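You operate a simulated robot arm through the tools that you are given. There is no shell and no other tool. Be economical: measure what you need, move in short steps, check, and stop when the job is done.

You run a simulated robot arm. Do the job below in one go: nothing can be reset, and whatever is moved stays where it is left.

Task
Take the teal wipe and leave it on the near balance corner of the island. Put the medium blue swatch on the deck of the trolley away on the side table half for instrument goods. Put the purple brush on top of the white stand. Take the empty bottle from the free patch of the filter bench and leave it on the bench before the stirrer marked batch. Take the sample jar two and leave it on the dry drip pad. Put the yellow feed jar from the balance end of the filter bench on the bench by the yellow foot. Open the tools drawer. Do these in any order. Set down upright: purple brush, empty bottle, sample jar two, feed jar.

It is judged by the outcome, as a careful person would: the job done as asked, and still so three seconds after it is handed in. It fails if anything else is knocked over, pushed out of place, dropped, spilled or broken.

Robot
A 5-joint arm with a two-finger parallel gripper on a trunk, on a base that drives. Base frame: it is fixed to the floor where the robot stands at the start and does not move with it; the origin is under the middle of the robot, x ahead of it, y to its left, z up. Readings come in mm, rad, newtons and seconds.
It reaches about 1134 mm from its shoulder. Its first joint turns from -2.601 to 2.601 rad. Places, roughly: bench before the stirrer marked batch (30x17 cm) [-1000, 8640, 840]; bench by the yellow foot (28x12 cm) [-4620, 5120, 840]; dry drip pad (10x9x2 cm) [-4800, 5600, 900]; empty bottle (9x9x23 cm) [-4600, 5300, 900]; feed jar [-5000, 4500, 1000]; medium blue swatch [500, 0, 750]; near balance corner of the island [-1600, 4400, 800]; purple brush (12x5x8 cm) [500, 100, 700]; sample jar two [-4750, 5500, 1000]; side table half for instrument goods [-2500, 100, 800]; teal wipe (11x8x5 cm) [700, 0, 700]; tools drawer [-4700, 4700, 600]; white stand (17x17x13 cm) [-3000, 100, 500]. Payload 1.57 kg.
The TCP is the grasp point between the finger pads, 30 mm short of the fingertips. In the tool frame z runs along the fingers and y along their closing line. Largest opening 110 mm; finger width 24, thickness 12; the body of the gripper, 48 by 112 mm, starts 78 mm behind the TCP.
Orientation is told as [roll, pitch, yaw] about the base's x, y, z axes, in that order, counted from this pose: with the fingers straight down and closing along the base's y, the tool's x points along the base's -x, its y along +y and its z along -z.

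Tools
- The arm moves only by the tool apply_moves. Its argument "rows" is a list of rows, each a list of 7 numbers: the shift along the tool's x, y, z in units of 40 mm (1.0 is 40 mm), then the turn, a rotation vector about the tool's x, y, z in units of 5 degrees (1.0 is 5 degrees), then the finger opening in cm, from 0 to 11. In form: [[x, y, z, rx, ry, rz, jaw], ...]. A call has 1 to 20 rows; each row shifts and turns the commanded pose from where the row before left it, along the tool's axes as they then stand. A call with a number of a shift or a turn outside -1 to 1 is refused whole. Each row takes 0.2 s and may step no farther than 50 mm and 0.15 rad from the row before; otherwise, or with a gripper value out of range, the whole call is refused. A pose out of reach is approached as far as the arm can. The call stops where the force on the tool passes 40 N (or 10 N more than at its start, if that is more) or the arm is blocked; 0.2 s more then pass. The fingers move at their own pace (about 72 mm/s each) and stop on an object; they squeeze with about 24 N. The grip force told is the motor's: it shows also when the fingers shut on nothing. Time passes only in rows, and 0.2 s behind the last, so rows that do not move let the fingers close. The reply holds the time, the measured pose of the TCP, the force on the tool along the base axes, the opening and the grip force, in the units named above and with some noise, with the torque about the TCP (base axes, N m) and any sound that the robot's microphone picked up, and new pictures: "pictures" is both (left out), scene, wrist or none.
- Cameras (640 x 400 px; columns grow to the right, rows downward): "scene" is now at [30, 151, 1651.9]; the picture's right is [-0.15, -0.99, 0.00], its down [-0.80, 0.12, -0.58] and it looks along [0.58, -0.09, -0.81] (base axes); focal length 257 px, centre (320, 200). "wrist" rides on the gripper at [70, 16, -141] in the tool frame; the picture's right is [-0.23, 0.97, 0.00], its down [-0.86, -0.20, -0.48] and it looks along [-0.47, -0.11, 0.88] (tool axes); focal length 222 px, centre (320, 200). There is no depth. A picture from a camera that has moved, and an enlarged one, comes with that camera's place and axes in the base frame and with its lens.
- slide_trunk(by): slides the trunk up (or, below 0, down) by that many mm; the arm and the scene camera ride with it, the base frame stays. It gives what a move gives, with no picture.
- base_move(legs): drives the robot by 1 to 6 legs, each [ahead, turn to the left] in mm and rad, along the robot's own axes; the way and the turn of a leg run together, so that a leg with both is an arc; at most 1500 mm and 3.142 rad a leg. The arm and the cameras ride along, it lands a little off, and it stops where it bumps. It gives what a move gives, and a new picture of the scene camera.
- turn_head(pan, tilt): turns the head with the scene camera to pan (to the left, within 2.705 rad either way) and tilt (down, from -0.506 to 1.204), counted from straight ahead of the robot. It gives what a move gives, and a new picture of the scene camera.
- enlarge(camera, box): a new picture of the part [left, top, right, bottom] of that camera's present view, enlarged. No time passes.
- sign_off(): hands the job in; it is judged then, once.

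Go step by step. Nothing tells you exact positions but the pictures and the camera data: compare them with the known pose of the tool, close in by small moves and look again before you grip or let go. The budget is 196 turns and 260 pictures, counting those below and the enlarged ones. Unless the task says otherwise, let go and move clear before handing in, and close with one line.

The tools are called after "Request:" by a JSON object that holds its "name" and its "arguments". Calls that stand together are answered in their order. apply_moves: Moves the arm, as the interface text tells. Its arguments: {"type":"object","properties":{"rows":{"type":"array","items":{"type":"array","items":{"type":"number"}}},"pictures":{"type":"string","enum":["both","scene","wrist","none"]}},"required":["rows"]} The other tools are called the same way: slide_trunk (by) slides the trunk up or down; base_move (legs) drives the base; turn_head (pan, tilt) turns the head that bears the scene camera; enlarge (camera, box) takes an enlarged picture of a part of a camera's view; sign_off () hands the job in.

At the start:

```text
time: 0.0
eef_pos: [679.9, 39.1, 945.8]
orientation: [0.001, 0.0, 0.02]
ft_force: [-0.9, 0.7, 1.0]
moment: [0.02, -0.01, -0.01]
opening: 109.9
gripper_force: 0.0
trunk travel left (down, up): [-679.0, 291.0]
robot x, y, heading: [2.7, -6.1, -0.001]
head pan, tilt: [-0.152, 0.948]
```

scene: 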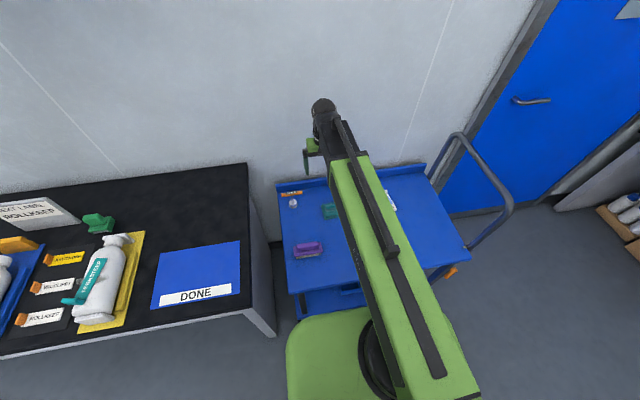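
wrist: 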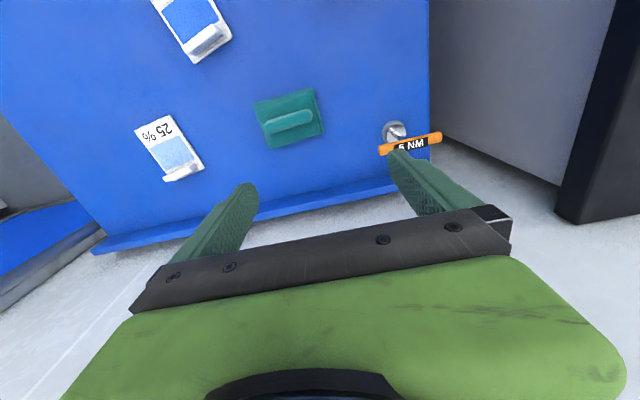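

I see the trolley deck ahead with a teal wipe, purple brush and several swatches. I'll enlarge the views to tell the swatches apart before moving.

Request:
{"name": "enlarge", "arguments": {"camera": "wrist", "box": [100, 0, 460, 225]}}

Request:
{"name": "enlarge", "arguments": {"camera": "scene", "box": [260, 150, 500, 300]}}

```text
1.78 times, centred on (280, 112) of wrist
camera zoom: at [608.2, 53.7, 1087.5], right [0.21, 0.98, 0.0], down [0.86, -0.18, 0.48], along [0.47, -0.1, -0.88], focal length 395 px, centre (391, 356)
```

zoom: 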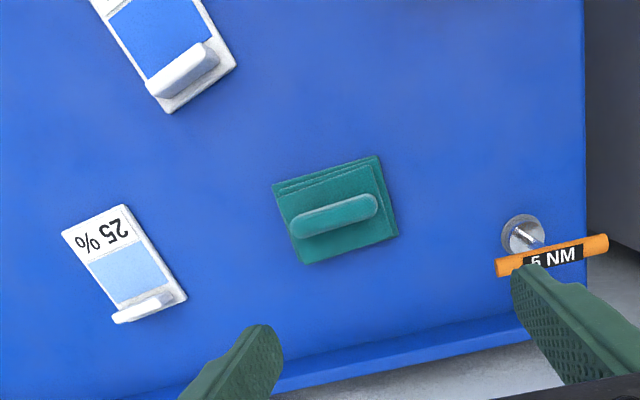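

```text
2.67 times, centred on (380, 225) of scene
camera zoom: at [30.0, 151.0, 1651.9], right [-0.15, -0.99, 0.0], down [-0.8, 0.12, -0.58], along [0.58, -0.09, -0.81], focal length 686 px, centre (160, 133)
```

zoom: 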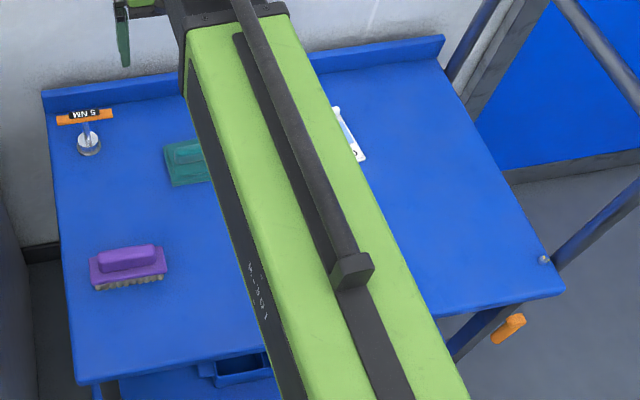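

The swatches differ in blueness and there may be more under the arm. I'll draw the arm back so that the wrist camera covers the whole deck.

Request:
{"name": "apply_moves", "arguments": {"rows": [[1, 0, -0.5, 0, 0, 0, 11], [1, 0, -0.5, 0, 0, 0, 11], [1, 0, -0.5, 0, 0, 0, 11], [1, 0, -0.5, 0, 0, 0, 11], [1, 0, -0.5, 0, 0, 0, 11], [1, 0, -0.5, 0, 0, 0, 11]], "pictures": "both"}}

```text
time: 1.4
eef_pos: [572.3, 38.6, 946.7]
orientation: [-0.001, -0.001, 0.02]
ft_force: [-0.3, -0.4, 0.1]
moment: [-0.04, 0.04, -0.05]
opening: 110.1
gripper_force: 0.1
out of reach, approached as far as the arm can: row 1, 2, 3, 4, 5, 6
trunk travel left (down, up): [-679.0, 291.0]
robot x, y, heading: [-0.9, -4.5, -0.002]
head pan, tilt: [-0.152, 0.948]
camera scene: at [29.8, 151.0, 1651.9], right [-0.15, -0.99, 0.0], down [-0.8, 0.12, -0.58], along [0.58, -0.09, -0.81], focal length 257 px, centre (320, 200)
camera wrist: at [500.8, 53.6, 1087.6], right [0.21, 0.98, 0.0], down [0.86, -0.18, 0.48], along [0.47, -0.1, -0.88], focal length 222 px, centre (320, 200)
```

scene: 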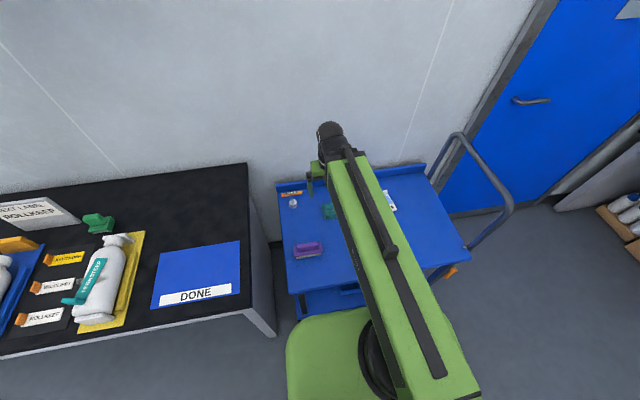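
wrist: 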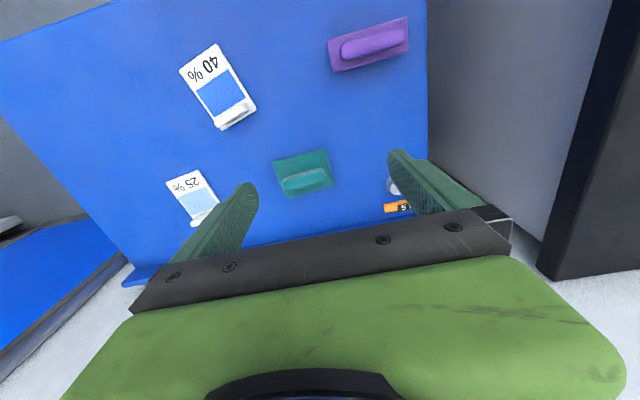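

Two swatches are on the deck: 25% (pale) and 40% (stronger blue, my target), its grip bar near (523, -97). I'll back up a little for reach, and meanwhile look around behind me.

Request:
{"name": "base_move", "arguments": {"legs": [[-150, 0]]}}

Request:
{"name": "turn_head", "arguments": {"pan": 2.6, "tilt": 0.4}}

Request:
{"name": "turn_head", "arguments": {"pan": -2.6, "tilt": 0.4}}

Request:
{"name": "turn_head", "arguments": {"pan": 1.6, "tilt": 0.3}}

```text
time: 2.8
eef_pos: [419.2, 37.8, 945.0]
orientation: [0.001, -0.001, 0.019]
ft_force: [0.0, 0.3, 0.2]
moment: [-0.03, -0.02, 0.02]
opening: 109.6
gripper_force: 0.0
trunk travel left (down, up): [-679.0, 291.0]
robot x, y, heading: [-149.9, -10.1, 0.0]
head pan, tilt: [-0.152, 0.948]
camera scene: at [-122.6, 151.1, 1652.0], right [-0.15, -0.99, 0.0], down [-0.8, 0.12, -0.58], along [0.58, -0.09, -0.81], focal length 257 px, centre (320, 200)
```

scene: 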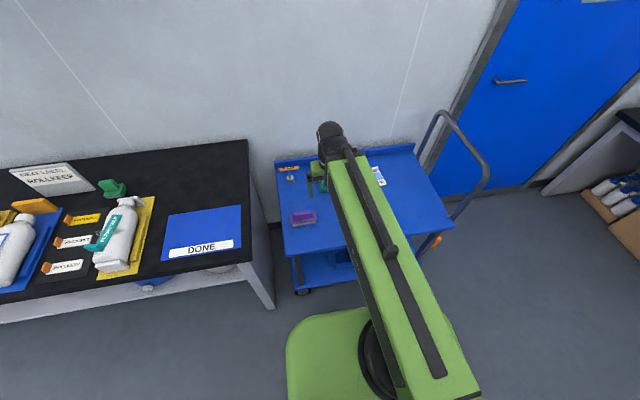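

```text
time: 5.2
eef_pos: [419.5, 38.1, 944.5]
orientation: [0.0, 0.001, 0.019]
ft_force: [0.3, -0.9, -0.4]
moment: [-0.01, 0.01, -0.02]
opening: 110.0
gripper_force: 0.0
trunk travel left (down, up): [-679.0, 291.0]
robot x, y, heading: [-153.7, -10.4, 0.001]
head pan, tilt: [2.601, 0.4]
camera scene: at [-273.0, 210.1, 1698.4], right [0.52, 0.86, 0.0], down [0.33, -0.2, -0.92], along [-0.79, 0.48, -0.39], focal length 257 px, centre (320, 200)
```

scene: 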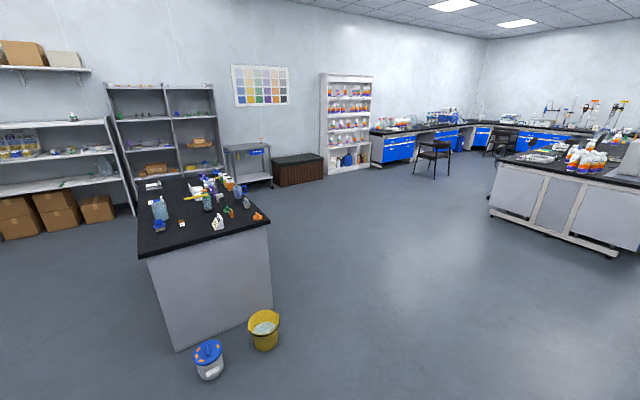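

```text
time: 9.3
eef_pos: [420.3, 38.0, 945.5]
orientation: [0.0, 0.0, 0.02]
ft_force: [0.2, -0.5, 0.2]
moment: [0.02, 0.0, 0.0]
opening: 110.2
gripper_force: 0.1
trunk travel left (down, up): [-679.0, 291.0]
robot x, y, heading: [-150.5, -8.1, -0.002]
head pan, tilt: [-2.601, 0.4]
camera scene: at [-273.1, 114.6, 1698.4], right [-0.51, 0.86, 0.0], down [0.33, 0.2, -0.92], along [-0.79, -0.47, -0.39], focal length 257 px, centre (320, 200)
```

scene: 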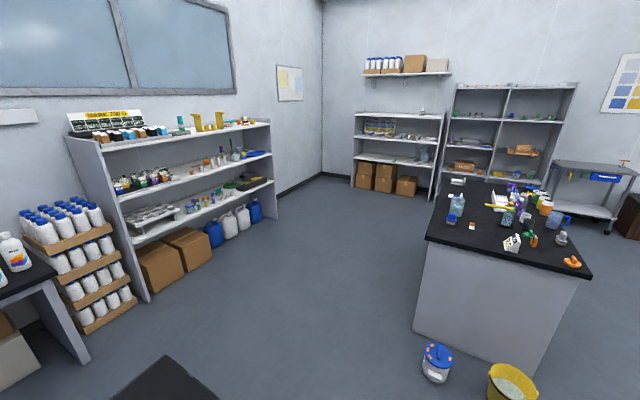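

```text
time: 12.7
eef_pos: [420.3, 39.4, 945.5]
orientation: [0.001, 0.001, 0.019]
ft_force: [0.7, -0.3, -0.3]
moment: [-0.01, 0.0, 0.01]
opening: 109.9
gripper_force: 0.1
trunk travel left (down, up): [-679.0, 291.0]
robot x, y, heading: [-152.7, -8.1, -0.003]
head pan, tilt: [1.6, 0.3]
camera scene: at [-196.3, 255.6, 1707.6], right [1.0, 0.03, 0.0], down [0.01, -0.3, -0.96], along [-0.03, 0.95, -0.3], focal length 257 px, centre (320, 200)
```

scene: 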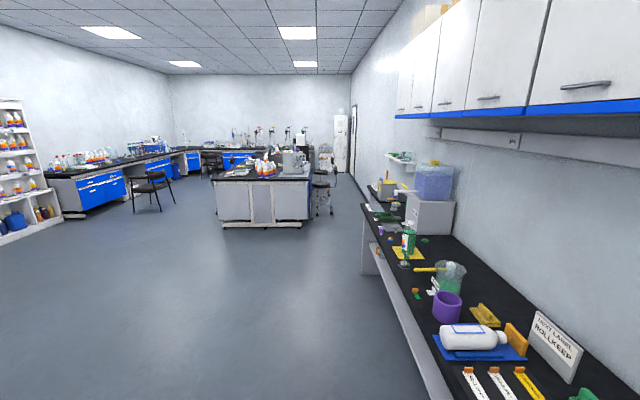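

The deck's medium swatch is 40%. I'll move above its bar, turn the jaws to line up, and lower partway to check.

Request:
{"name": "apply_moves", "arguments": {"rows": [[-0.65, -0.85, 0, 0, 0, -0.5, 11], [-0.65, -0.85, 0, 0, 0, -0.5, 11], [-0.65, -0.85, 0, 0, 0, -0.5, 11], [-0.65, -0.85, 0, 0, 0, -0.2, 11], [0, 0, 0.8, 0, 0, 0, 11], [0, 0, 0.8, 0, 0, 0, 11], [0, 0, 0.8, 0, 0, 0, 11], [0, 0, 0.6, 0, 0, 0, 11]], "pictures": "wrist"}}

Request:
{"name": "turn_head", "arguments": {"pan": -0.2, "tilt": 0.8}}

```text
time: 14.5
eef_pos: [534.9, -87.8, 945.5]
orientation: [0.0, 0.0, 0.167]
ft_force: [1.2, -0.3, -0.2]
moment: [-0.01, -0.03, 0.03]
opening: 110.2
gripper_force: 0.1
out of reach, approached as far as the arm can: row 5, 6, 7, 8
trunk travel left (down, up): [-679.0, 291.0]
robot x, y, heading: [-152.9, -9.7, -0.001]
head pan, tilt: [1.6, 0.3]
camera wrist: at [462.8, -82.9, 1087.5], right [0.06, 1.0, 0.0], down [0.88, -0.05, 0.48], along [0.48, -0.03, -0.88], focal length 222 px, centre (320, 200)
```

wrist: 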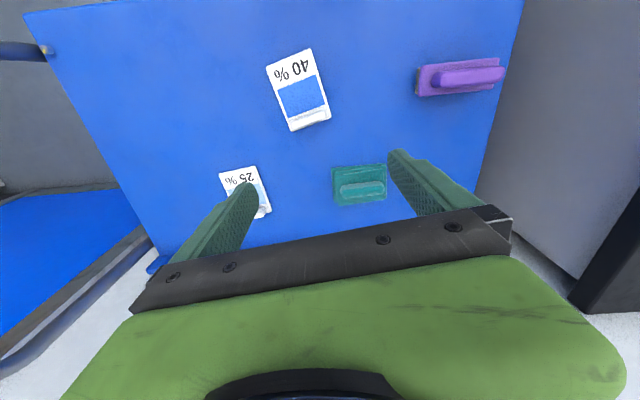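

```text
time: 16.3
eef_pos: [535.0, -87.8, 946.5]
orientation: [0.0, -0.001, 0.167]
ft_force: [-0.3, -0.2, 0.3]
moment: [-0.01, 0.02, 0.02]
opening: 110.2
gripper_force: 0.0
trunk travel left (down, up): [-679.0, 291.0]
robot x, y, heading: [-151.5, -9.6, -0.002]
head pan, tilt: [-0.201, 0.799]
camera scene: at [-114.5, 146.1, 1663.3], right [-0.2, -0.98, 0.0], down [-0.7, 0.14, -0.7], along [0.68, -0.14, -0.72], focal length 257 px, centre (320, 200)
```

scene: 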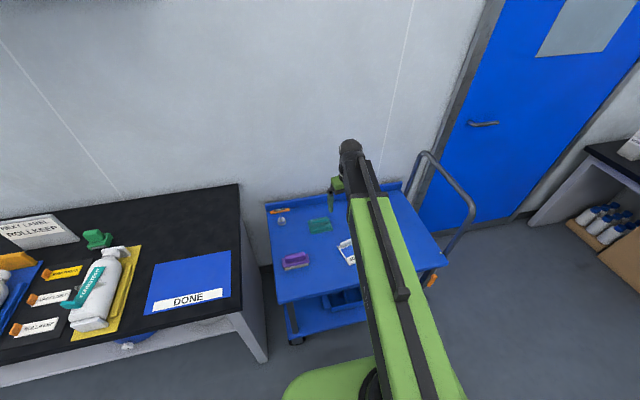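

The arm can't dip lower at this reach with fingers down, so the trunk will do the lowering. I place the bar near (525, -105, 671); I'll align over it, then lower the trunk by 190.

Request:
{"name": "apply_moves", "arguments": {"rows": [[0.32, -0.38, 0, 0, 0, -0.6, 8], [0, 0, 0, 0, 0, -0.6, 8], [0, 0, 0, 0, 0, 0, 8]], "pictures": "none"}}

Request:
{"name": "slide_trunk", "arguments": {"by": -180}}

Request:
{"name": "apply_moves", "arguments": {"rows": [[0, 0, 0, 0, 0, 0, 8]], "pictures": "both"}}

```text
time: 17.1
eef_pos: [525.4, -104.7, 945.2]
orientation: [-0.001, -0.001, 0.272]
ft_force: [0.4, -0.3, 0.5]
moment: [0.03, 0.01, 0.03]
opening: 80.2
gripper_force: 0.0
trunk travel left (down, up): [-679.0, 291.0]
robot x, y, heading: [-151.0, -11.8, -0.002]
head pan, tilt: [-0.201, 0.799]
```

```text
time: 19.1
eef_pos: [524.2, -103.7, 765.8]
orientation: [0.0, 0.0, 0.273]
ft_force: [-0.7, -0.7, -0.2]
moment: [-0.04, -0.03, 0.01]
opening: 80.0
gripper_force: 0.1
trunk travel left (down, up): [-499.0, 471.0]
robot x, y, heading: [-151.5, -10.3, -0.002]
head pan, tilt: [-0.201, 0.799]
```

```text
time: 19.5
eef_pos: [524.8, -103.5, 766.4]
orientation: [0.0, 0.0, 0.273]
ft_force: [0.0, 0.0, -0.2]
moment: [0.0, 0.01, -0.01]
opening: 79.9
gripper_force: 0.1
trunk travel left (down, up): [-499.0, 471.0]
robot x, y, heading: [-153.6, -10.4, 0.001]
head pan, tilt: [-0.201, 0.799]
camera scene: at [-114.5, 146.0, 1483.3], right [-0.2, -0.98, 0.0], down [-0.7, 0.14, -0.7], along [0.68, -0.14, -0.72], focal length 257 px, centre (320, 200)
camera wrist: at [451.8, -107.3, 907.5], right [-0.04, 1.0, 0.0], down [0.88, 0.04, 0.48], along [0.48, 0.02, -0.88], focal length 222 px, centre (320, 200)
```

scene: 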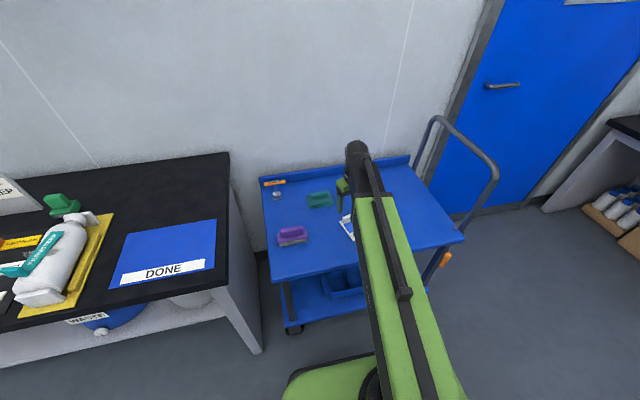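
wrist: 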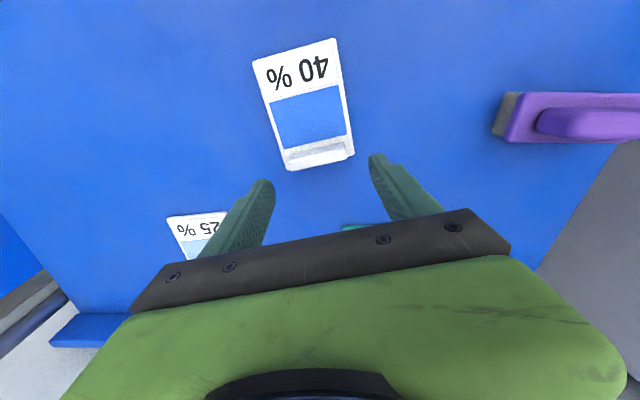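

The jaws line up with the swatch. I'll zoom to see the grip bar's shape before choosing how to grip.

Request:
{"name": "enlarge", "arguments": {"camera": "wrist", "box": [230, 30, 390, 190]}}

Request:
{"name": "enlarge", "arguments": {"camera": "scene", "box": [260, 150, 400, 260]}}

```text
2.50 times, centred on (310, 110) of wrist
camera zoom: at [451.8, -107.3, 907.5], right [-0.04, 1.0, 0.0], down [0.88, 0.04, 0.48], along [0.48, 0.02, -0.88], focal length 555 px, centre (345, 425)
```

zoom: 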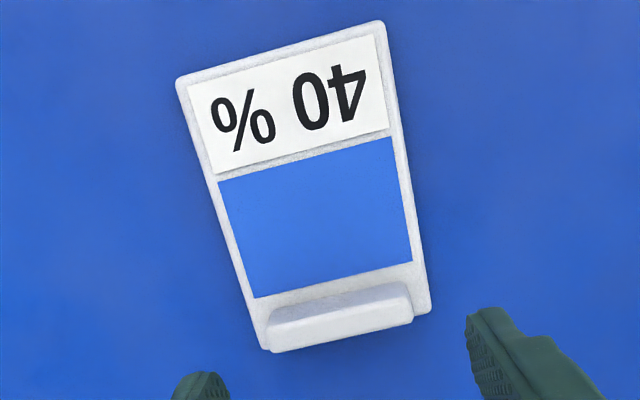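

```text
3.64 times, centred on (330, 205) of scene
camera zoom: at [-114.5, 146.0, 1483.3], right [-0.2, -0.98, 0.0], down [-0.7, 0.14, -0.7], along [0.68, -0.14, -0.72], focal length 936 px, centre (284, 182)
```

zoom: 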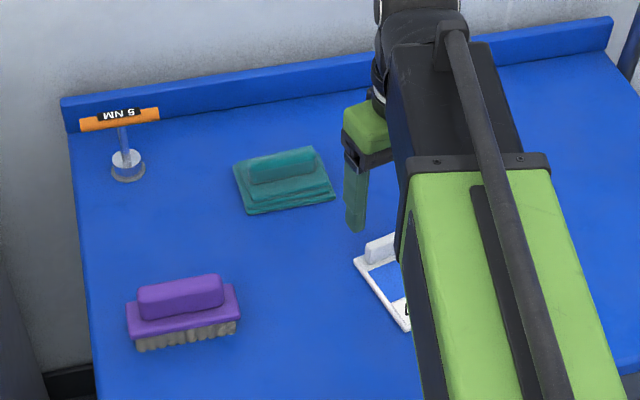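

The bar is a handle about 64 mm long and 15 mm thick, so I'll grip across it: turn the tool 90°, then come down further.

Request:
{"name": "apply_moves", "arguments": {"rows": [[0, 0, 0, 0, 0, -1, 6], [0, 0, 0, 0, 0, -1, 6], [0, 0, 0, 0, 0, -1, 6], [0, 0, 0, 0, 0, -1, 6], [0, 0, 0, 0, 0, -1, 6], [0, 0, 0, 0, 0, -1, 6], [0, 0, 0, 0, 0, -1, 6], [0, 0, 0, 0, 0, -1, 6], [0, 0, 0, 0, 0, -1, 6], [0, 0, 0, 0, 0, -1, 6], [0, 0, 0, 0, 0, -1, 6], [0, 0, 0, 0, 0, -1, 6], [0, 0, 0, 0, 0, -1, 6], [0, 0, 0, 0, 0, -1, 6], [0, 0, 0, 0, 0, -1, 6], [0, 0, 0, 0, 0, -1, 6], [0, 0, 0, 0, 0, -1, 6], [0, 0, 0, 0, 0, -1, 6]], "pictures": "none"}}

Request:
{"name": "slide_trunk", "arguments": {"by": -45}}

Request:
{"name": "apply_moves", "arguments": {"rows": [[0, 0, 0, 0, 0, 0, 6]], "pictures": "wrist"}}

Request:
{"name": "enlarge", "arguments": {"camera": "scene", "box": [320, 150, 400, 250]}}

```text
time: 23.3
eef_pos: [523.7, -105.0, 765.6]
orientation: [0.0, 0.0, 1.845]
ft_force: [-0.3, 0.3, 0.4]
moment: [0.02, 0.01, 0.02]
opening: 60.1
gripper_force: 0.1
trunk travel left (down, up): [-499.0, 471.0]
robot x, y, heading: [-152.0, -9.7, -0.001]
head pan, tilt: [-0.201, 0.799]
```

```text
time: 24.1
eef_pos: [524.0, -105.1, 720.9]
orientation: [0.0, -0.001, 1.844]
ft_force: [0.4, 0.0, 0.5]
moment: [0.04, 0.01, 0.0]
opening: 60.0
gripper_force: 0.1
trunk travel left (down, up): [-454.0, 516.0]
robot x, y, heading: [-149.9, -8.0, -0.005]
head pan, tilt: [-0.201, 0.799]
```

```text
time: 24.5
eef_pos: [524.3, -103.3, 720.2]
orientation: [0.0, 0.001, 1.844]
ft_force: [-0.2, 0.0, -0.2]
moment: [0.0, -0.02, 0.03]
opening: 59.9
gripper_force: 0.0
trunk travel left (down, up): [-454.0, 516.0]
robot x, y, heading: [-151.5, -4.8, 0.0]
head pan, tilt: [-0.201, 0.799]
camera wrist: at [526.8, -176.0, 862.5], right [-1.0, -0.04, 0.0], down [-0.04, 0.88, 0.48], along [-0.02, 0.48, -0.88], focal length 222 px, centre (320, 200)
```

wrist: 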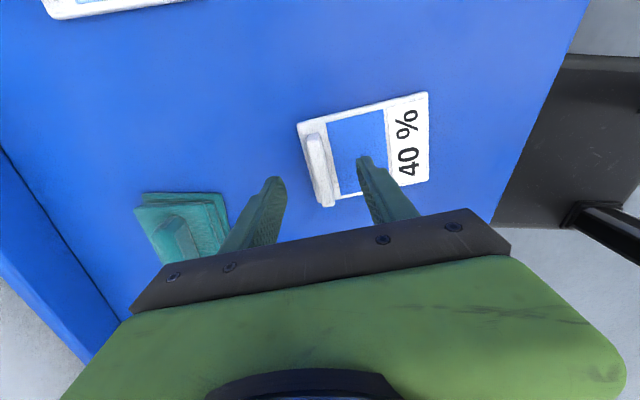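

```text
4.00 times, centred on (360, 200) of scene
camera zoom: at [-114.5, 146.0, 1438.3], right [-0.2, -0.98, 0.0], down [-0.7, 0.14, -0.7], along [0.68, -0.14, -0.72], focal length 1029 px, centre (160, 200)
```

zoom: 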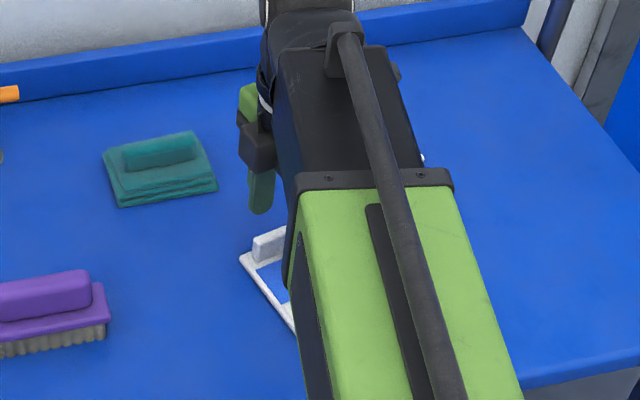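

The bar sits midway between the fingers. I'll lower in small steps and watch the force for contact.

Request:
{"name": "slide_trunk", "arguments": {"by": -18}}

Request:
{"name": "slide_trunk", "arguments": {"by": -6}}

Request:
{"name": "apply_moves", "arguments": {"rows": [[0, 0, 0, 0, 0, 0, 6]], "pictures": "wrist"}}

Request:
{"name": "enlarge", "arguments": {"camera": "wrist", "box": [220, 80, 440, 230]}}

```text
time: 25.2
eef_pos: [523.2, -104.4, 702.8]
orientation: [0.0, -0.001, 1.843]
ft_force: [-0.4, 0.1, -0.4]
moment: [0.01, 0.03, 0.01]
opening: 60.0
gripper_force: 0.0
trunk travel left (down, up): [-436.0, 534.0]
robot x, y, heading: [-151.7, -9.9, -0.006]
head pan, tilt: [-0.201, 0.799]
```

```text
time: 25.7
eef_pos: [523.5, -103.5, 697.4]
orientation: [0.001, 0.001, 1.842]
ft_force: [1.3, -2.4, 14.9]
moment: [-0.15, 0.46, 0.07]
opening: 59.0
gripper_force: 0.1
trunk travel left (down, up): [-430.0, 540.0]
robot x, y, heading: [-151.1, -10.7, -0.001]
head pan, tilt: [-0.201, 0.799]
```

```text
time: 26.1
eef_pos: [522.8, -103.6, 697.5]
orientation: [0.0, 0.0, 1.843]
ft_force: [2.6, -1.0, 17.6]
moment: [-0.23, 0.51, 0.08]
opening: 59.2
gripper_force: 0.0
trunk travel left (down, up): [-430.0, 540.0]
robot x, y, heading: [-153.5, -4.2, -0.003]
head pan, tilt: [-0.201, 0.799]
camera wrist: at [526.1, -176.0, 839.3], right [-1.0, -0.04, 0.0], down [-0.04, 0.88, 0.48], along [-0.02, 0.48, -0.88], focal length 222 px, centre (320, 200)
```

wrist: 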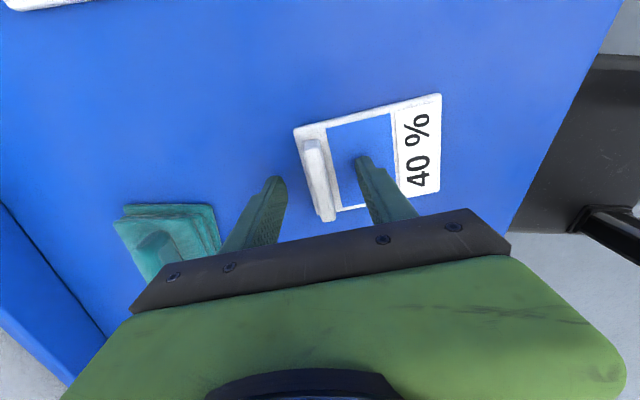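

```text
2.67 times, centred on (330, 155) of wrist
camera zoom: at [526.1, -176.0, 839.3], right [-1.0, -0.04, 0.0], down [-0.04, 0.88, 0.48], along [-0.02, 0.48, -0.88], focal length 592 px, centre (293, 320)
```

zoom: 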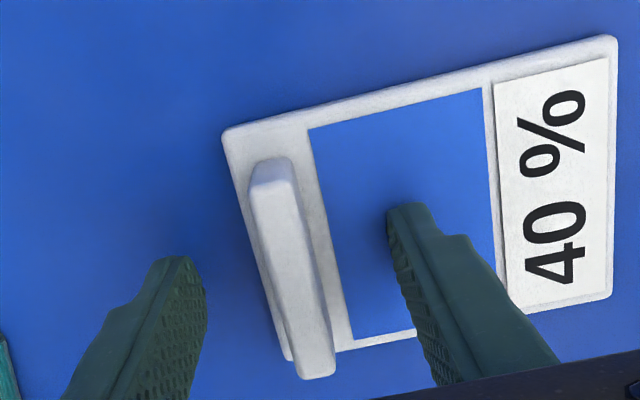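

The tip touches the plate (top ≈ 668). I'll rise 3 mm and close on the bar.

Request:
{"name": "slide_trunk", "arguments": {"by": 3}}

Request:
{"name": "apply_moves", "arguments": {"rows": [[0, 0, 0, 0, 0, 0, 0], [0, 0, 0, 0, 0, 0, 0], [0, 0, 0, 0, 0, 0, 0]], "pictures": "none"}}

Request:
{"name": "slide_trunk", "arguments": {"by": 160}}

Request:
{"name": "apply_moves", "arguments": {"rows": [[0, 0, 0, 0, 0, 0, 0]], "pictures": "wrist"}}

```text
time: 26.7
eef_pos: [524.3, -104.1, 699.8]
orientation: [-0.001, 0.001, 1.843]
ft_force: [-0.8, 0.5, -0.2]
moment: [0.01, 0.01, -0.01]
opening: 60.0
gripper_force: 0.1
trunk travel left (down, up): [-433.0, 537.0]
robot x, y, heading: [-152.7, -8.5, -0.002]
head pan, tilt: [-0.201, 0.799]
```

```text
time: 27.5
eef_pos: [524.4, -103.9, 699.4]
orientation: [-0.001, -0.002, 1.843]
ft_force: [0.0, -1.2, -0.1]
moment: [0.01, -0.02, -0.04]
opening: 11.0
gripper_force: 23.9
trunk travel left (down, up): [-433.0, 537.0]
robot x, y, heading: [-149.0, -13.1, 0.002]
head pan, tilt: [-0.201, 0.799]
```

```text
time: 29.3
eef_pos: [524.6, -103.6, 860.0]
orientation: [0.0, 0.002, 1.842]
ft_force: [-0.1, 0.2, -0.4]
moment: [0.01, -0.02, 0.0]
opening: 10.6
gripper_force: 23.8
trunk travel left (down, up): [-593.0, 377.0]
robot x, y, heading: [-152.6, -11.4, -0.004]
head pan, tilt: [-0.201, 0.799]
```

```text
time: 29.7
eef_pos: [524.3, -104.1, 859.7]
orientation: [0.001, 0.0, 1.843]
ft_force: [-0.7, -0.1, 0.4]
moment: [0.0, 0.02, 0.0]
opening: 10.7
gripper_force: 24.7
trunk travel left (down, up): [-593.0, 377.0]
robot x, y, heading: [-152.1, -7.2, -0.0]
head pan, tilt: [-0.201, 0.799]
camera wrist: at [526.8, -176.0, 1001.4], right [-1.0, -0.04, 0.0], down [-0.04, 0.88, 0.48], along [-0.02, 0.48, -0.88], focal length 222 px, centre (320, 200)
```

wrist: 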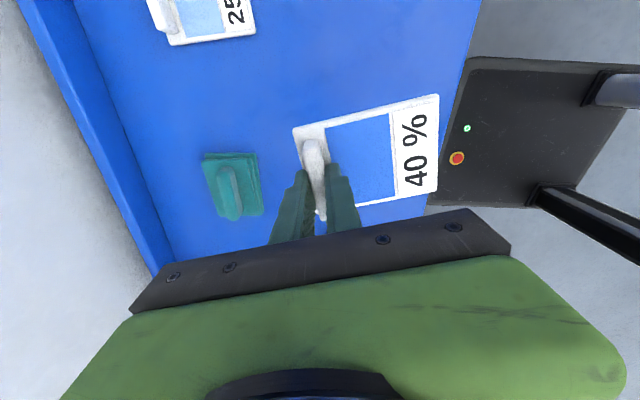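

The swatch is held. I'll back off, turn right to face the side table behind me, and look.

Request:
{"name": "slide_trunk", "arguments": {"by": 150}}

Request:
{"name": "turn_head", "arguments": {"pan": 0.0, "tilt": 0.5}}

Request:
{"name": "base_move", "arguments": {"legs": [[-250, 0], [0, -3.1]]}}

```text
time: 31.4
eef_pos: [524.3, -104.3, 1009.4]
orientation: [0.0, 0.0, 1.843]
ft_force: [-0.9, -0.4, -0.3]
moment: [0.01, -0.01, 0.05]
opening: 10.9
gripper_force: 23.8
trunk travel left (down, up): [-743.0, 227.0]
robot x, y, heading: [-152.2, -7.9, -0.001]
head pan, tilt: [-0.201, 0.799]
```

```text
time: 32.2
eef_pos: [525.4, -104.9, 1010.6]
orientation: [-0.001, 0.002, 1.843]
ft_force: [0.9, -0.5, 0.5]
moment: [0.01, 0.0, -0.01]
opening: 10.8
gripper_force: 23.7
trunk travel left (down, up): [-743.0, 227.0]
robot x, y, heading: [-151.2, -5.2, -0.004]
head pan, tilt: [0.0, 0.499]
camera scene: at [-102.6, 162.0, 1753.2], right [0.0, -1.0, 0.0], down [-0.48, 0.0, -0.88], along [0.88, 0.0, -0.48], focal length 257 px, centre (320, 200)
```

scene: 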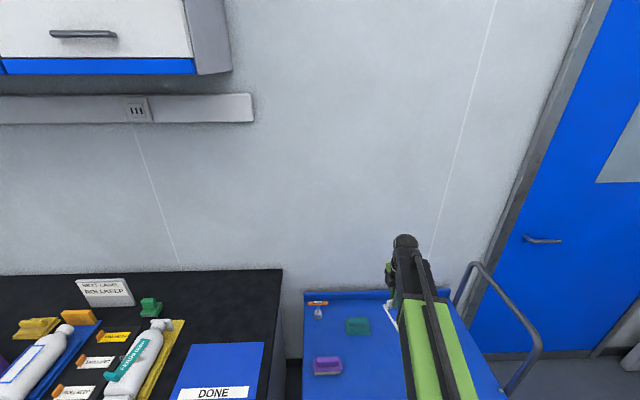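

```text
time: 41.3
eef_pos: [-1077.2, 63.3, 1009.8]
orientation: [-0.002, -0.001, -1.261]
ft_force: [-0.5, -1.6, 0.0]
moment: [0.06, -0.03, 0.0]
opening: 10.9
gripper_force: 23.3
trunk travel left (down, up): [-743.0, 227.0]
robot x, y, heading: [-400.6, 41.1, -3.095]
head pan, tilt: [0.0, 0.499]
camera scene: at [-435.2, -132.3, 1753.2], right [-0.05, 1.0, 0.0], down [0.48, 0.02, -0.88], along [-0.88, -0.04, -0.48], focal length 257 px, centre (320, 200)
```

scene: 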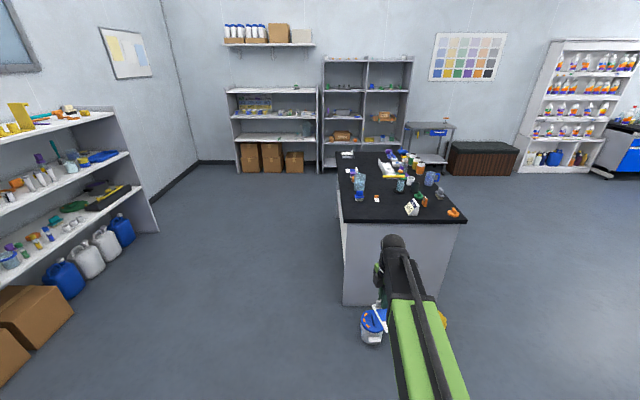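

Request:
{"name": "enlarge", "arguments": {"camera": "scene", "box": [320, 130, 480, 230]}}

Request:
{"name": "enlarge", "arguments": {"camera": "scene", "box": [220, 50, 460, 200]}}

```text
4.00 times, centred on (400, 180) of scene
camera zoom: at [-435.2, -132.3, 1753.2], right [-0.05, 1.0, 0.0], down [0.48, 0.02, -0.88], along [-0.88, -0.04, -0.48], focal length 1029 px, centre (0, 280)
```

zoom: 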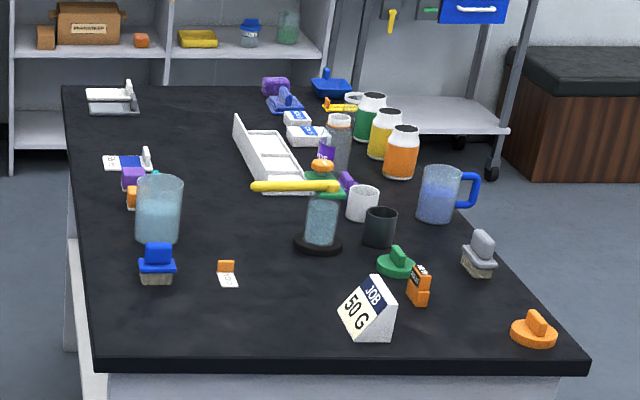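

```text
2.67 times, centred on (340, 125) of scene
camera zoom: at [-435.2, -132.3, 1753.2], right [-0.05, 1.0, 0.0], down [0.48, 0.02, -0.88], along [-0.88, -0.04, -0.48], focal length 686 px, centre (267, 400)
```

zoom: 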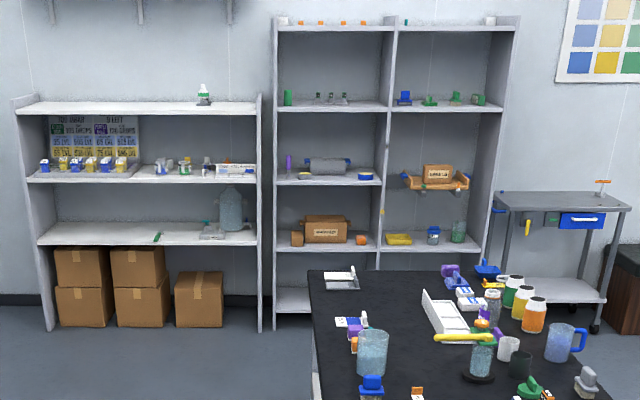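

The black table ahead seems to be the side table, with goods on it. I'll drive along its left (−y) side for a closer look.

Request:
{"name": "base_move", "arguments": {"legs": [[0, 0.47], [1480, 0], [0, -0.49]]}}

Request:
{"name": "turn_head", "arguments": {"pan": -0.9, "tilt": 0.65}}

```text
time: 51.4
eef_pos: [-2361.7, -662.6, 1009.2]
orientation: [0.001, -0.001, -1.279]
ft_force: [-0.9, 0.1, -1.1]
moment: [0.0, -0.07, 0.0]
opening: 11.0
gripper_force: 24.4
trunk travel left (down, up): [-743.0, 227.0]
robot x, y, heading: [-1687.8, -682.6, -3.112]
head pan, tilt: [0.0, 0.499]
camera scene: at [-1724.5, -856.1, 1753.3], right [-0.03, 1.0, 0.0], down [0.48, 0.02, -0.88], along [-0.88, -0.03, -0.48], focal length 257 px, centre (320, 200)
```

scene: 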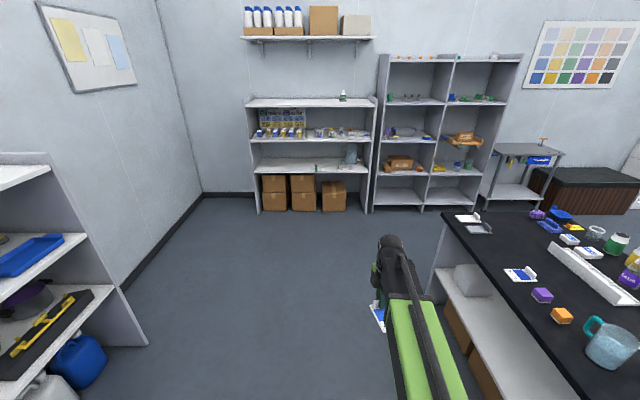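

```text
time: 52.6
eef_pos: [-2361.2, -663.7, 1009.4]
orientation: [-0.002, -0.001, -1.279]
ft_force: [-0.3, 0.1, -0.2]
moment: [0.02, 0.02, 0.03]
opening: 10.9
gripper_force: 23.8
trunk travel left (down, up): [-743.0, 227.0]
robot x, y, heading: [-1686.5, -685.8, -3.11]
head pan, tilt: [-0.901, 0.649]
camera scene: at [-1687.2, -788.5, 1739.9], right [0.76, 0.65, 0.0], down [0.39, -0.46, -0.8], along [-0.52, 0.61, -0.6], focal length 257 px, centre (320, 200)
```

scene: 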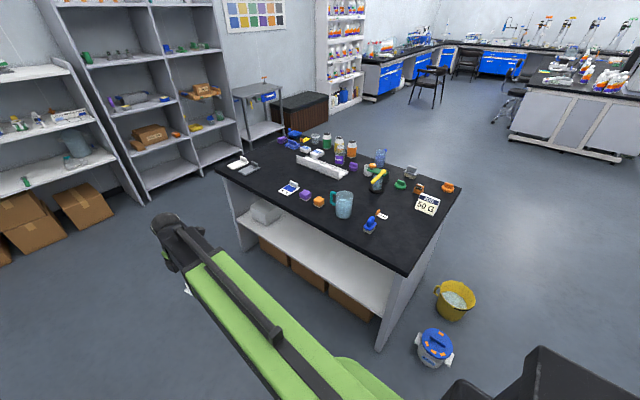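

Request:
{"name": "enlarge", "arguments": {"camera": "scene", "box": [210, 120, 370, 220]}}

Request:
{"name": "enlarge", "arguments": {"camera": "scene", "box": [330, 130, 490, 260]}}

Request:
{"name": "enlarge", "arguments": {"camera": "scene", "box": [220, 60, 340, 140]}}

```text
4.00 times, centred on (290, 170) of scene
camera zoom: at [-1687.2, -788.5, 1739.9], right [0.76, 0.65, 0.0], down [0.39, -0.46, -0.8], along [-0.52, 0.61, -0.6], focal length 1029 px, centre (440, 320)
```

zoom: 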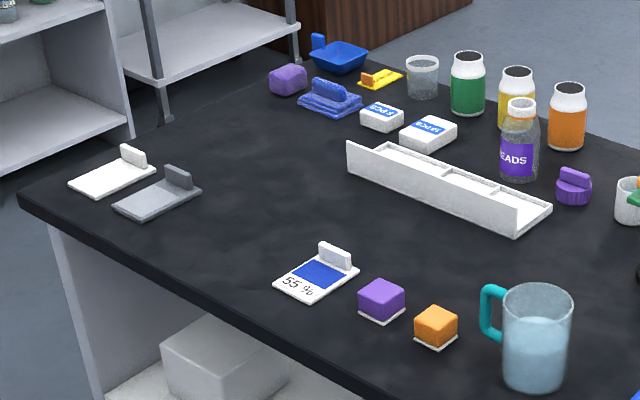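

```text
3.08 times, centred on (410, 195) of scene
camera zoom: at [-1687.2, -788.5, 1739.9], right [0.76, 0.65, 0.0], down [0.39, -0.46, -0.8], along [-0.52, 0.61, -0.6], focal length 792 px, centre (43, 215)
```

zoom: 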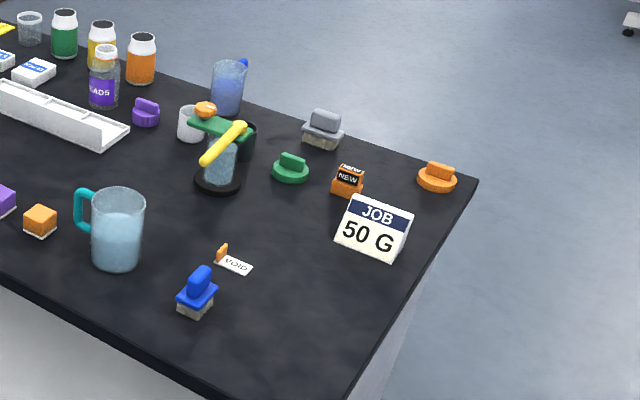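

```text
5.00 times, centred on (280, 100) of scene
camera zoom: at [-1687.2, -788.5, 1739.9], right [0.76, 0.65, 0.0], down [0.39, -0.46, -0.8], along [-0.52, 0.61, -0.6], focal length 1286 px, centre (520, 700)
```

zoom: 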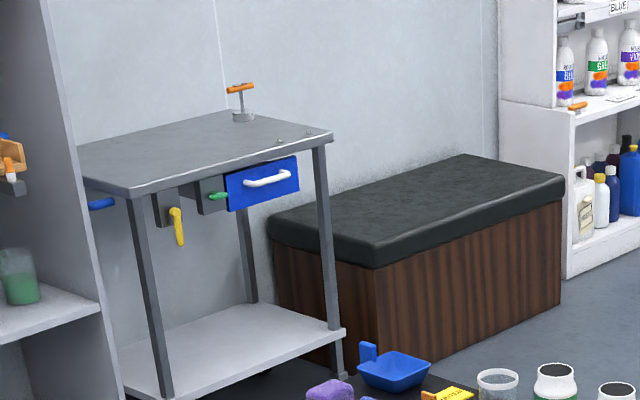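

This is the side table (with the 55% swatch on it, so 40% is the medium one). I'll drive alongside it to see which half is which.

Request:
{"name": "base_move", "arguments": {"legs": [[780, 0]]}}

Request:
{"name": "turn_head", "arguments": {"pan": -1.45, "tilt": 0.75}}

Request:
{"name": "enlarge", "arguments": {"camera": "scene", "box": [120, 100, 520, 350]}}

```text
time: 56.9
eef_pos: [-3148.2, -699.1, 1009.2]
orientation: [0.001, 0.0, -1.27]
ft_force: [0.1, -0.6, 0.3]
moment: [0.02, 0.01, -0.02]
opening: 10.8
gripper_force: 23.8
trunk travel left (down, up): [-743.0, 227.0]
robot x, y, heading: [-2473.8, -715.8, -3.098]
head pan, tilt: [-0.901, 0.649]
camera scene: at [-2473.5, -818.1, 1739.9], right [0.76, 0.65, 0.0], down [0.4, -0.46, -0.8], along [-0.52, 0.6, -0.6], focal length 257 px, centre (320, 200)
```

scene: 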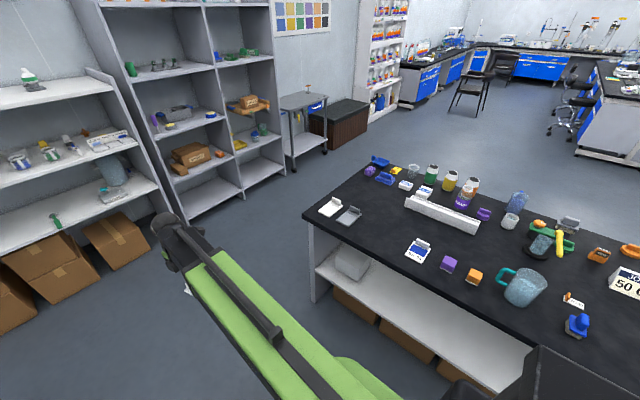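

```text
time: 57.8
eef_pos: [-3148.3, -697.7, 1009.1]
orientation: [0.001, 0.0, -1.272]
ft_force: [-0.1, 0.2, -0.1]
moment: [0.01, 0.02, -0.03]
opening: 11.3
gripper_force: 23.4
trunk travel left (down, up): [-743.0, 227.0]
robot x, y, heading: [-2474.4, -714.2, -3.097]
head pan, tilt: [-1.45, 0.75]
camera scene: at [-2429.8, -802.0, 1731.3], right [0.99, 0.16, 0.0], down [0.11, -0.67, -0.73], along [-0.12, 0.72, -0.68], focal length 257 px, centre (320, 200)
```

scene: 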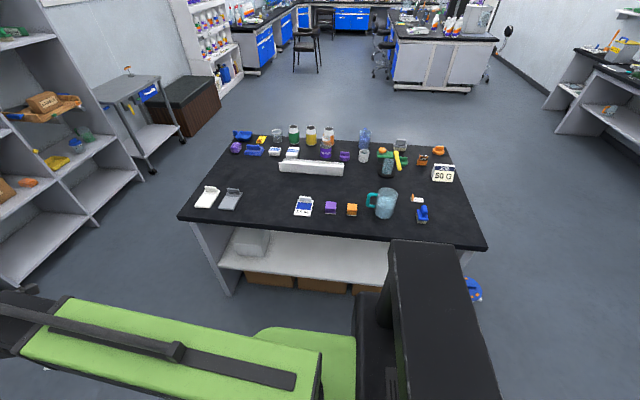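

```text
1.60 times, centred on (320, 225) of scene
camera zoom: at [-2429.8, -802.0, 1731.3], right [0.99, 0.16, 0.0], down [0.11, -0.67, -0.73], along [-0.12, 0.72, -0.68], focal length 412 px, centre (320, 160)
```

zoom: 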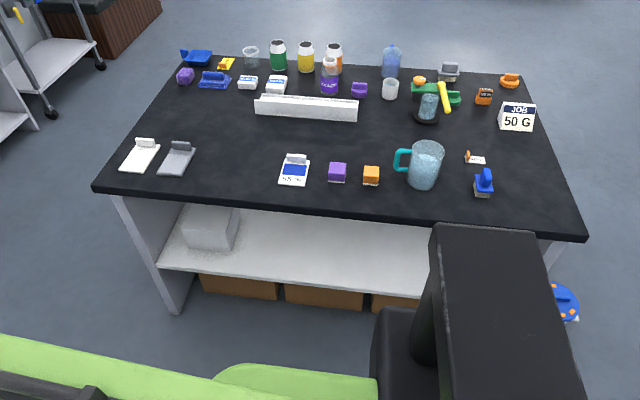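

The white stand is the block on this table's lower shelf, and the near (−y) half, set off by the white divider tray, holds the reference swatches, matching the rough spot for instrument goods. I'll turn the arm toward the free gap between the grey tile and the 55% swatch.

Request:
{"name": "base_move", "arguments": {"legs": [[0, -1.116]]}}

Request:
{"name": "turn_head", "arguments": {"pan": -0.1, "tilt": 0.8}}

```text
time: 61.0
eef_pos: [-2761.5, -107.2, 1009.8]
orientation: [0.002, 0.001, -2.37]
ft_force: [-0.3, -1.5, -0.6]
moment: [0.04, -0.03, 0.01]
opening: 10.9
gripper_force: 24.4
trunk travel left (down, up): [-743.0, 227.0]
robot x, y, heading: [-2451.6, -704.5, 2.083]
head pan, tilt: [-1.45, 0.75]
camera scene: at [-2509.8, -783.1, 1731.1], right [0.6, -0.8, 0.0], down [-0.55, -0.41, -0.73], along [0.59, 0.44, -0.68], focal length 257 px, centre (320, 200)
```

scene: 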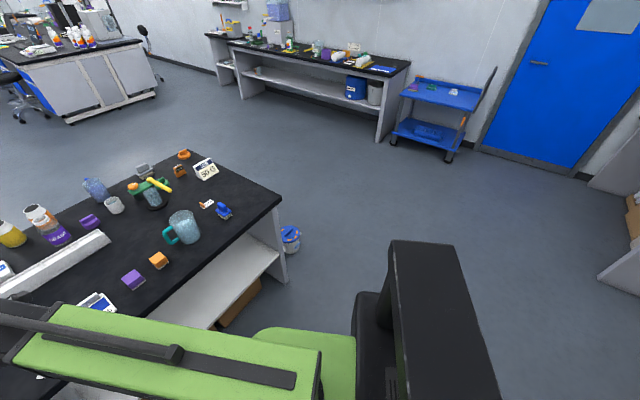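

```text
time: 62.5
eef_pos: [-2761.5, -106.7, 1009.8]
orientation: [0.001, -0.001, -2.373]
ft_force: [-0.1, 0.0, -0.6]
moment: [-0.01, 0.0, 0.02]
opening: 10.9
gripper_force: 24.0
trunk travel left (down, up): [-743.0, 227.0]
robot x, y, heading: [-2455.3, -707.0, 2.085]
head pan, tilt: [-0.099, 0.799]
camera scene: at [-2607.3, -757.0, 1727.3], right [0.91, 0.4, 0.0], down [0.29, -0.66, -0.7], along [-0.28, 0.64, -0.72], focal length 257 px, centre (320, 200)
```

scene: 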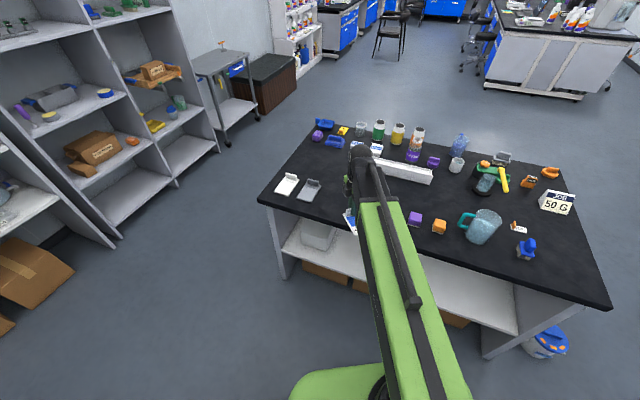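

Now I'll extend to above (-2830, 100) and look with the wrist camera.

Request:
{"name": "apply_moves", "arguments": {"rows": [[0.396, -0.817, 0, 0, 0, 0, 0], [0.396, -0.817, 0, 0, 0, 0, 0], [0.396, -0.817, 0, 0, 0, 0, 0], [0.396, -0.817, 0, 0, 0, 0, 0], [0.396, -0.817, 0, 0, 0, 0, 0], [0.396, -0.817, 0, 0, 0, 0, 0]], "pictures": "wrist"}}

Request:
{"name": "enlarge", "arguments": {"camera": "scene", "box": [250, 110, 450, 270]}}

```text
time: 63.9
eef_pos: [-2829.6, 99.4, 1009.8]
orientation: [0.002, 0.001, -2.373]
ft_force: [-0.3, 0.5, -0.3]
moment: [0.01, 0.01, 0.01]
opening: 11.0
gripper_force: 24.5
trunk travel left (down, up): [-743.0, 227.0]
robot x, y, heading: [-2454.6, -711.9, 2.088]
head pan, tilt: [-0.099, 0.799]
camera wrist: at [-2769.5, 136.8, 1151.1], right [0.51, -0.86, 0.0], down [-0.75, -0.45, 0.48], along [-0.41, -0.25, -0.88], focal length 222 px, centre (320, 200)
```

wrist: 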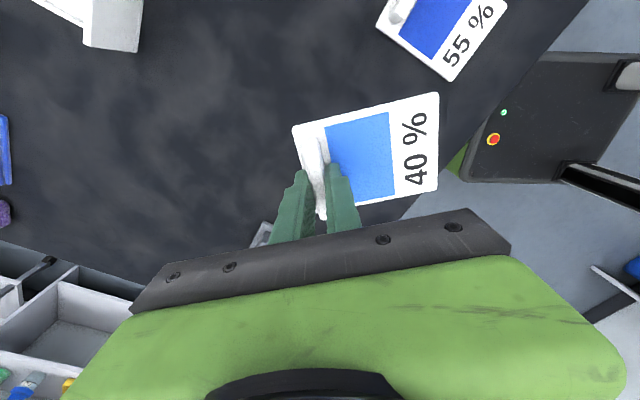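

```text
2.50 times, centred on (350, 190) of scene
camera zoom: at [-2607.5, -756.4, 1727.3], right [0.91, 0.41, 0.0], down [0.29, -0.66, -0.7], along [-0.28, 0.64, -0.72], focal length 643 px, centre (245, 225)
```

zoom: 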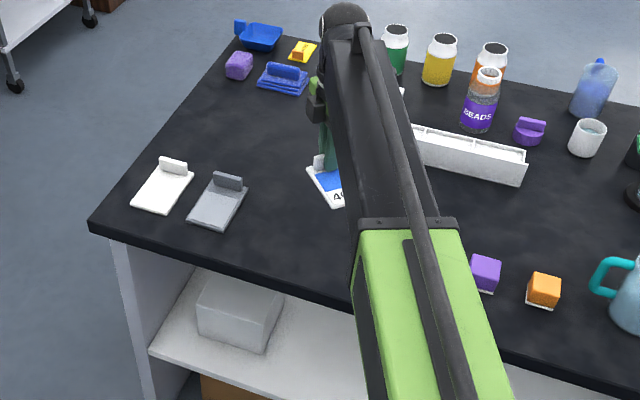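

The spot is clear. I'll lower the swatch toward the table in stages.

Request:
{"name": "slide_trunk", "arguments": {"by": -90}}

Request:
{"name": "apply_moves", "arguments": {"rows": [[0, 0, 0, 0, 0, 0, 0]], "pictures": "both"}}

```text
time: 65.2
eef_pos: [-2828.5, 99.0, 919.3]
orientation: [-0.001, 0.0, -2.373]
ft_force: [0.0, -0.3, -0.8]
moment: [0.04, 0.01, 0.03]
opening: 10.9
gripper_force: 23.8
trunk travel left (down, up): [-653.0, 317.0]
robot x, y, heading: [-2451.6, -710.6, 2.089]
head pan, tilt: [-0.099, 0.799]
```

```text
time: 65.5
eef_pos: [-2829.8, 98.7, 919.7]
orientation: [0.0, -0.002, -2.373]
ft_force: [0.2, 0.3, -1.2]
moment: [0.01, 0.01, 0.02]
opening: 11.0
gripper_force: 24.3
trunk travel left (down, up): [-653.0, 317.0]
robot x, y, heading: [-2451.4, -711.1, 2.082]
head pan, tilt: [-0.099, 0.799]
camera scene: at [-2607.4, -756.9, 1637.3], right [0.91, 0.41, 0.0], down [0.29, -0.66, -0.7], along [-0.28, 0.64, -0.72], focal length 257 px, centre (320, 200)
camera wrist: at [-2769.1, 135.9, 1061.5], right [0.51, -0.86, 0.0], down [-0.75, -0.45, 0.48], along [-0.41, -0.25, -0.88], focal length 222 px, centre (320, 200)
```

scene: 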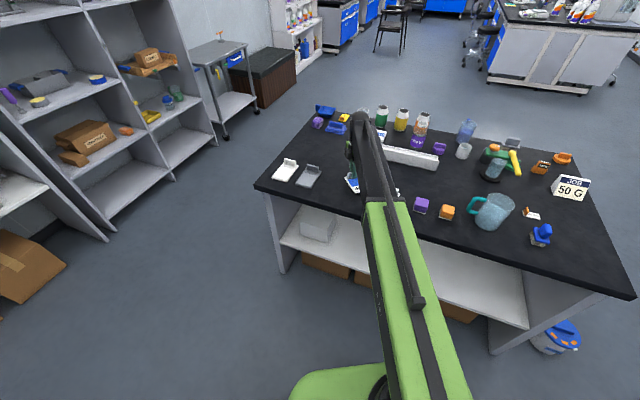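
wrist: 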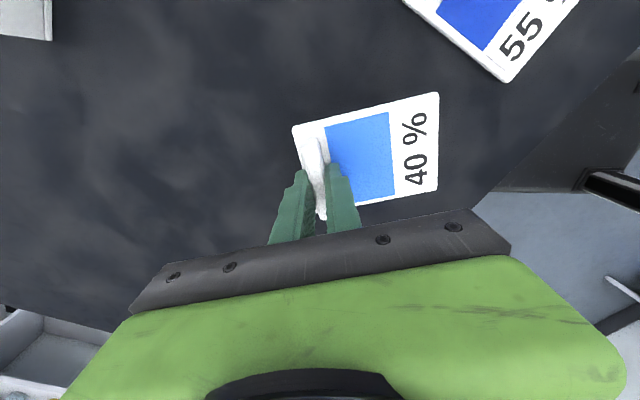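

Table top is around z 855, so contact should come near TCP 894. Lowering carefully.

Request:
{"name": "slide_trunk", "arguments": {"by": -20}}

Request:
{"name": "slide_trunk", "arguments": {"by": -5}}

```text
time: 66.2
eef_pos: [-2829.3, 99.6, 899.1]
orientation: [0.0, 0.001, -2.371]
ft_force: [0.4, 0.4, -0.6]
moment: [0.0, 0.03, 0.01]
opening: 10.8
gripper_force: 24.1
trunk travel left (down, up): [-633.0, 337.0]
robot x, y, heading: [-2451.5, -707.4, 2.089]
head pan, tilt: [-0.099, 0.799]
```

```text
time: 66.8
eef_pos: [-2828.9, 98.8, 893.5]
orientation: [-0.001, 0.0, -2.372]
ft_force: [-0.4, 0.4, -0.9]
moment: [0.02, 0.08, 0.01]
opening: 10.8
gripper_force: 23.8
trunk travel left (down, up): [-628.0, 342.0]
robot x, y, heading: [-2448.9, -704.9, 2.087]
head pan, tilt: [-0.099, 0.799]
```

Request:
{"name": "slide_trunk", "arguments": {"by": -4}}

Request:
{"name": "slide_trunk", "arguments": {"by": -3}}

```text
time: 67.3
eef_pos: [-2830.2, 99.0, 889.9]
orientation: [-0.001, 0.001, -2.372]
ft_force: [-0.3, 0.6, -0.7]
moment: [0.03, 0.0, 0.0]
opening: 11.0
gripper_force: 23.5
trunk travel left (down, up): [-624.0, 346.0]
robot x, y, heading: [-2451.7, -707.4, 2.086]
head pan, tilt: [-0.099, 0.799]
```

```text
time: 67.8
eef_pos: [-2828.9, 98.4, 888.3]
orientation: [-0.001, -0.001, -2.372]
ft_force: [-2.9, 5.9, 19.2]
moment: [0.03, 0.01, -0.02]
opening: 10.8
gripper_force: 24.2
trunk travel left (down, up): [-621.0, 349.0]
robot x, y, heading: [-2448.0, -706.8, 2.088]
head pan, tilt: [-0.099, 0.799]
```

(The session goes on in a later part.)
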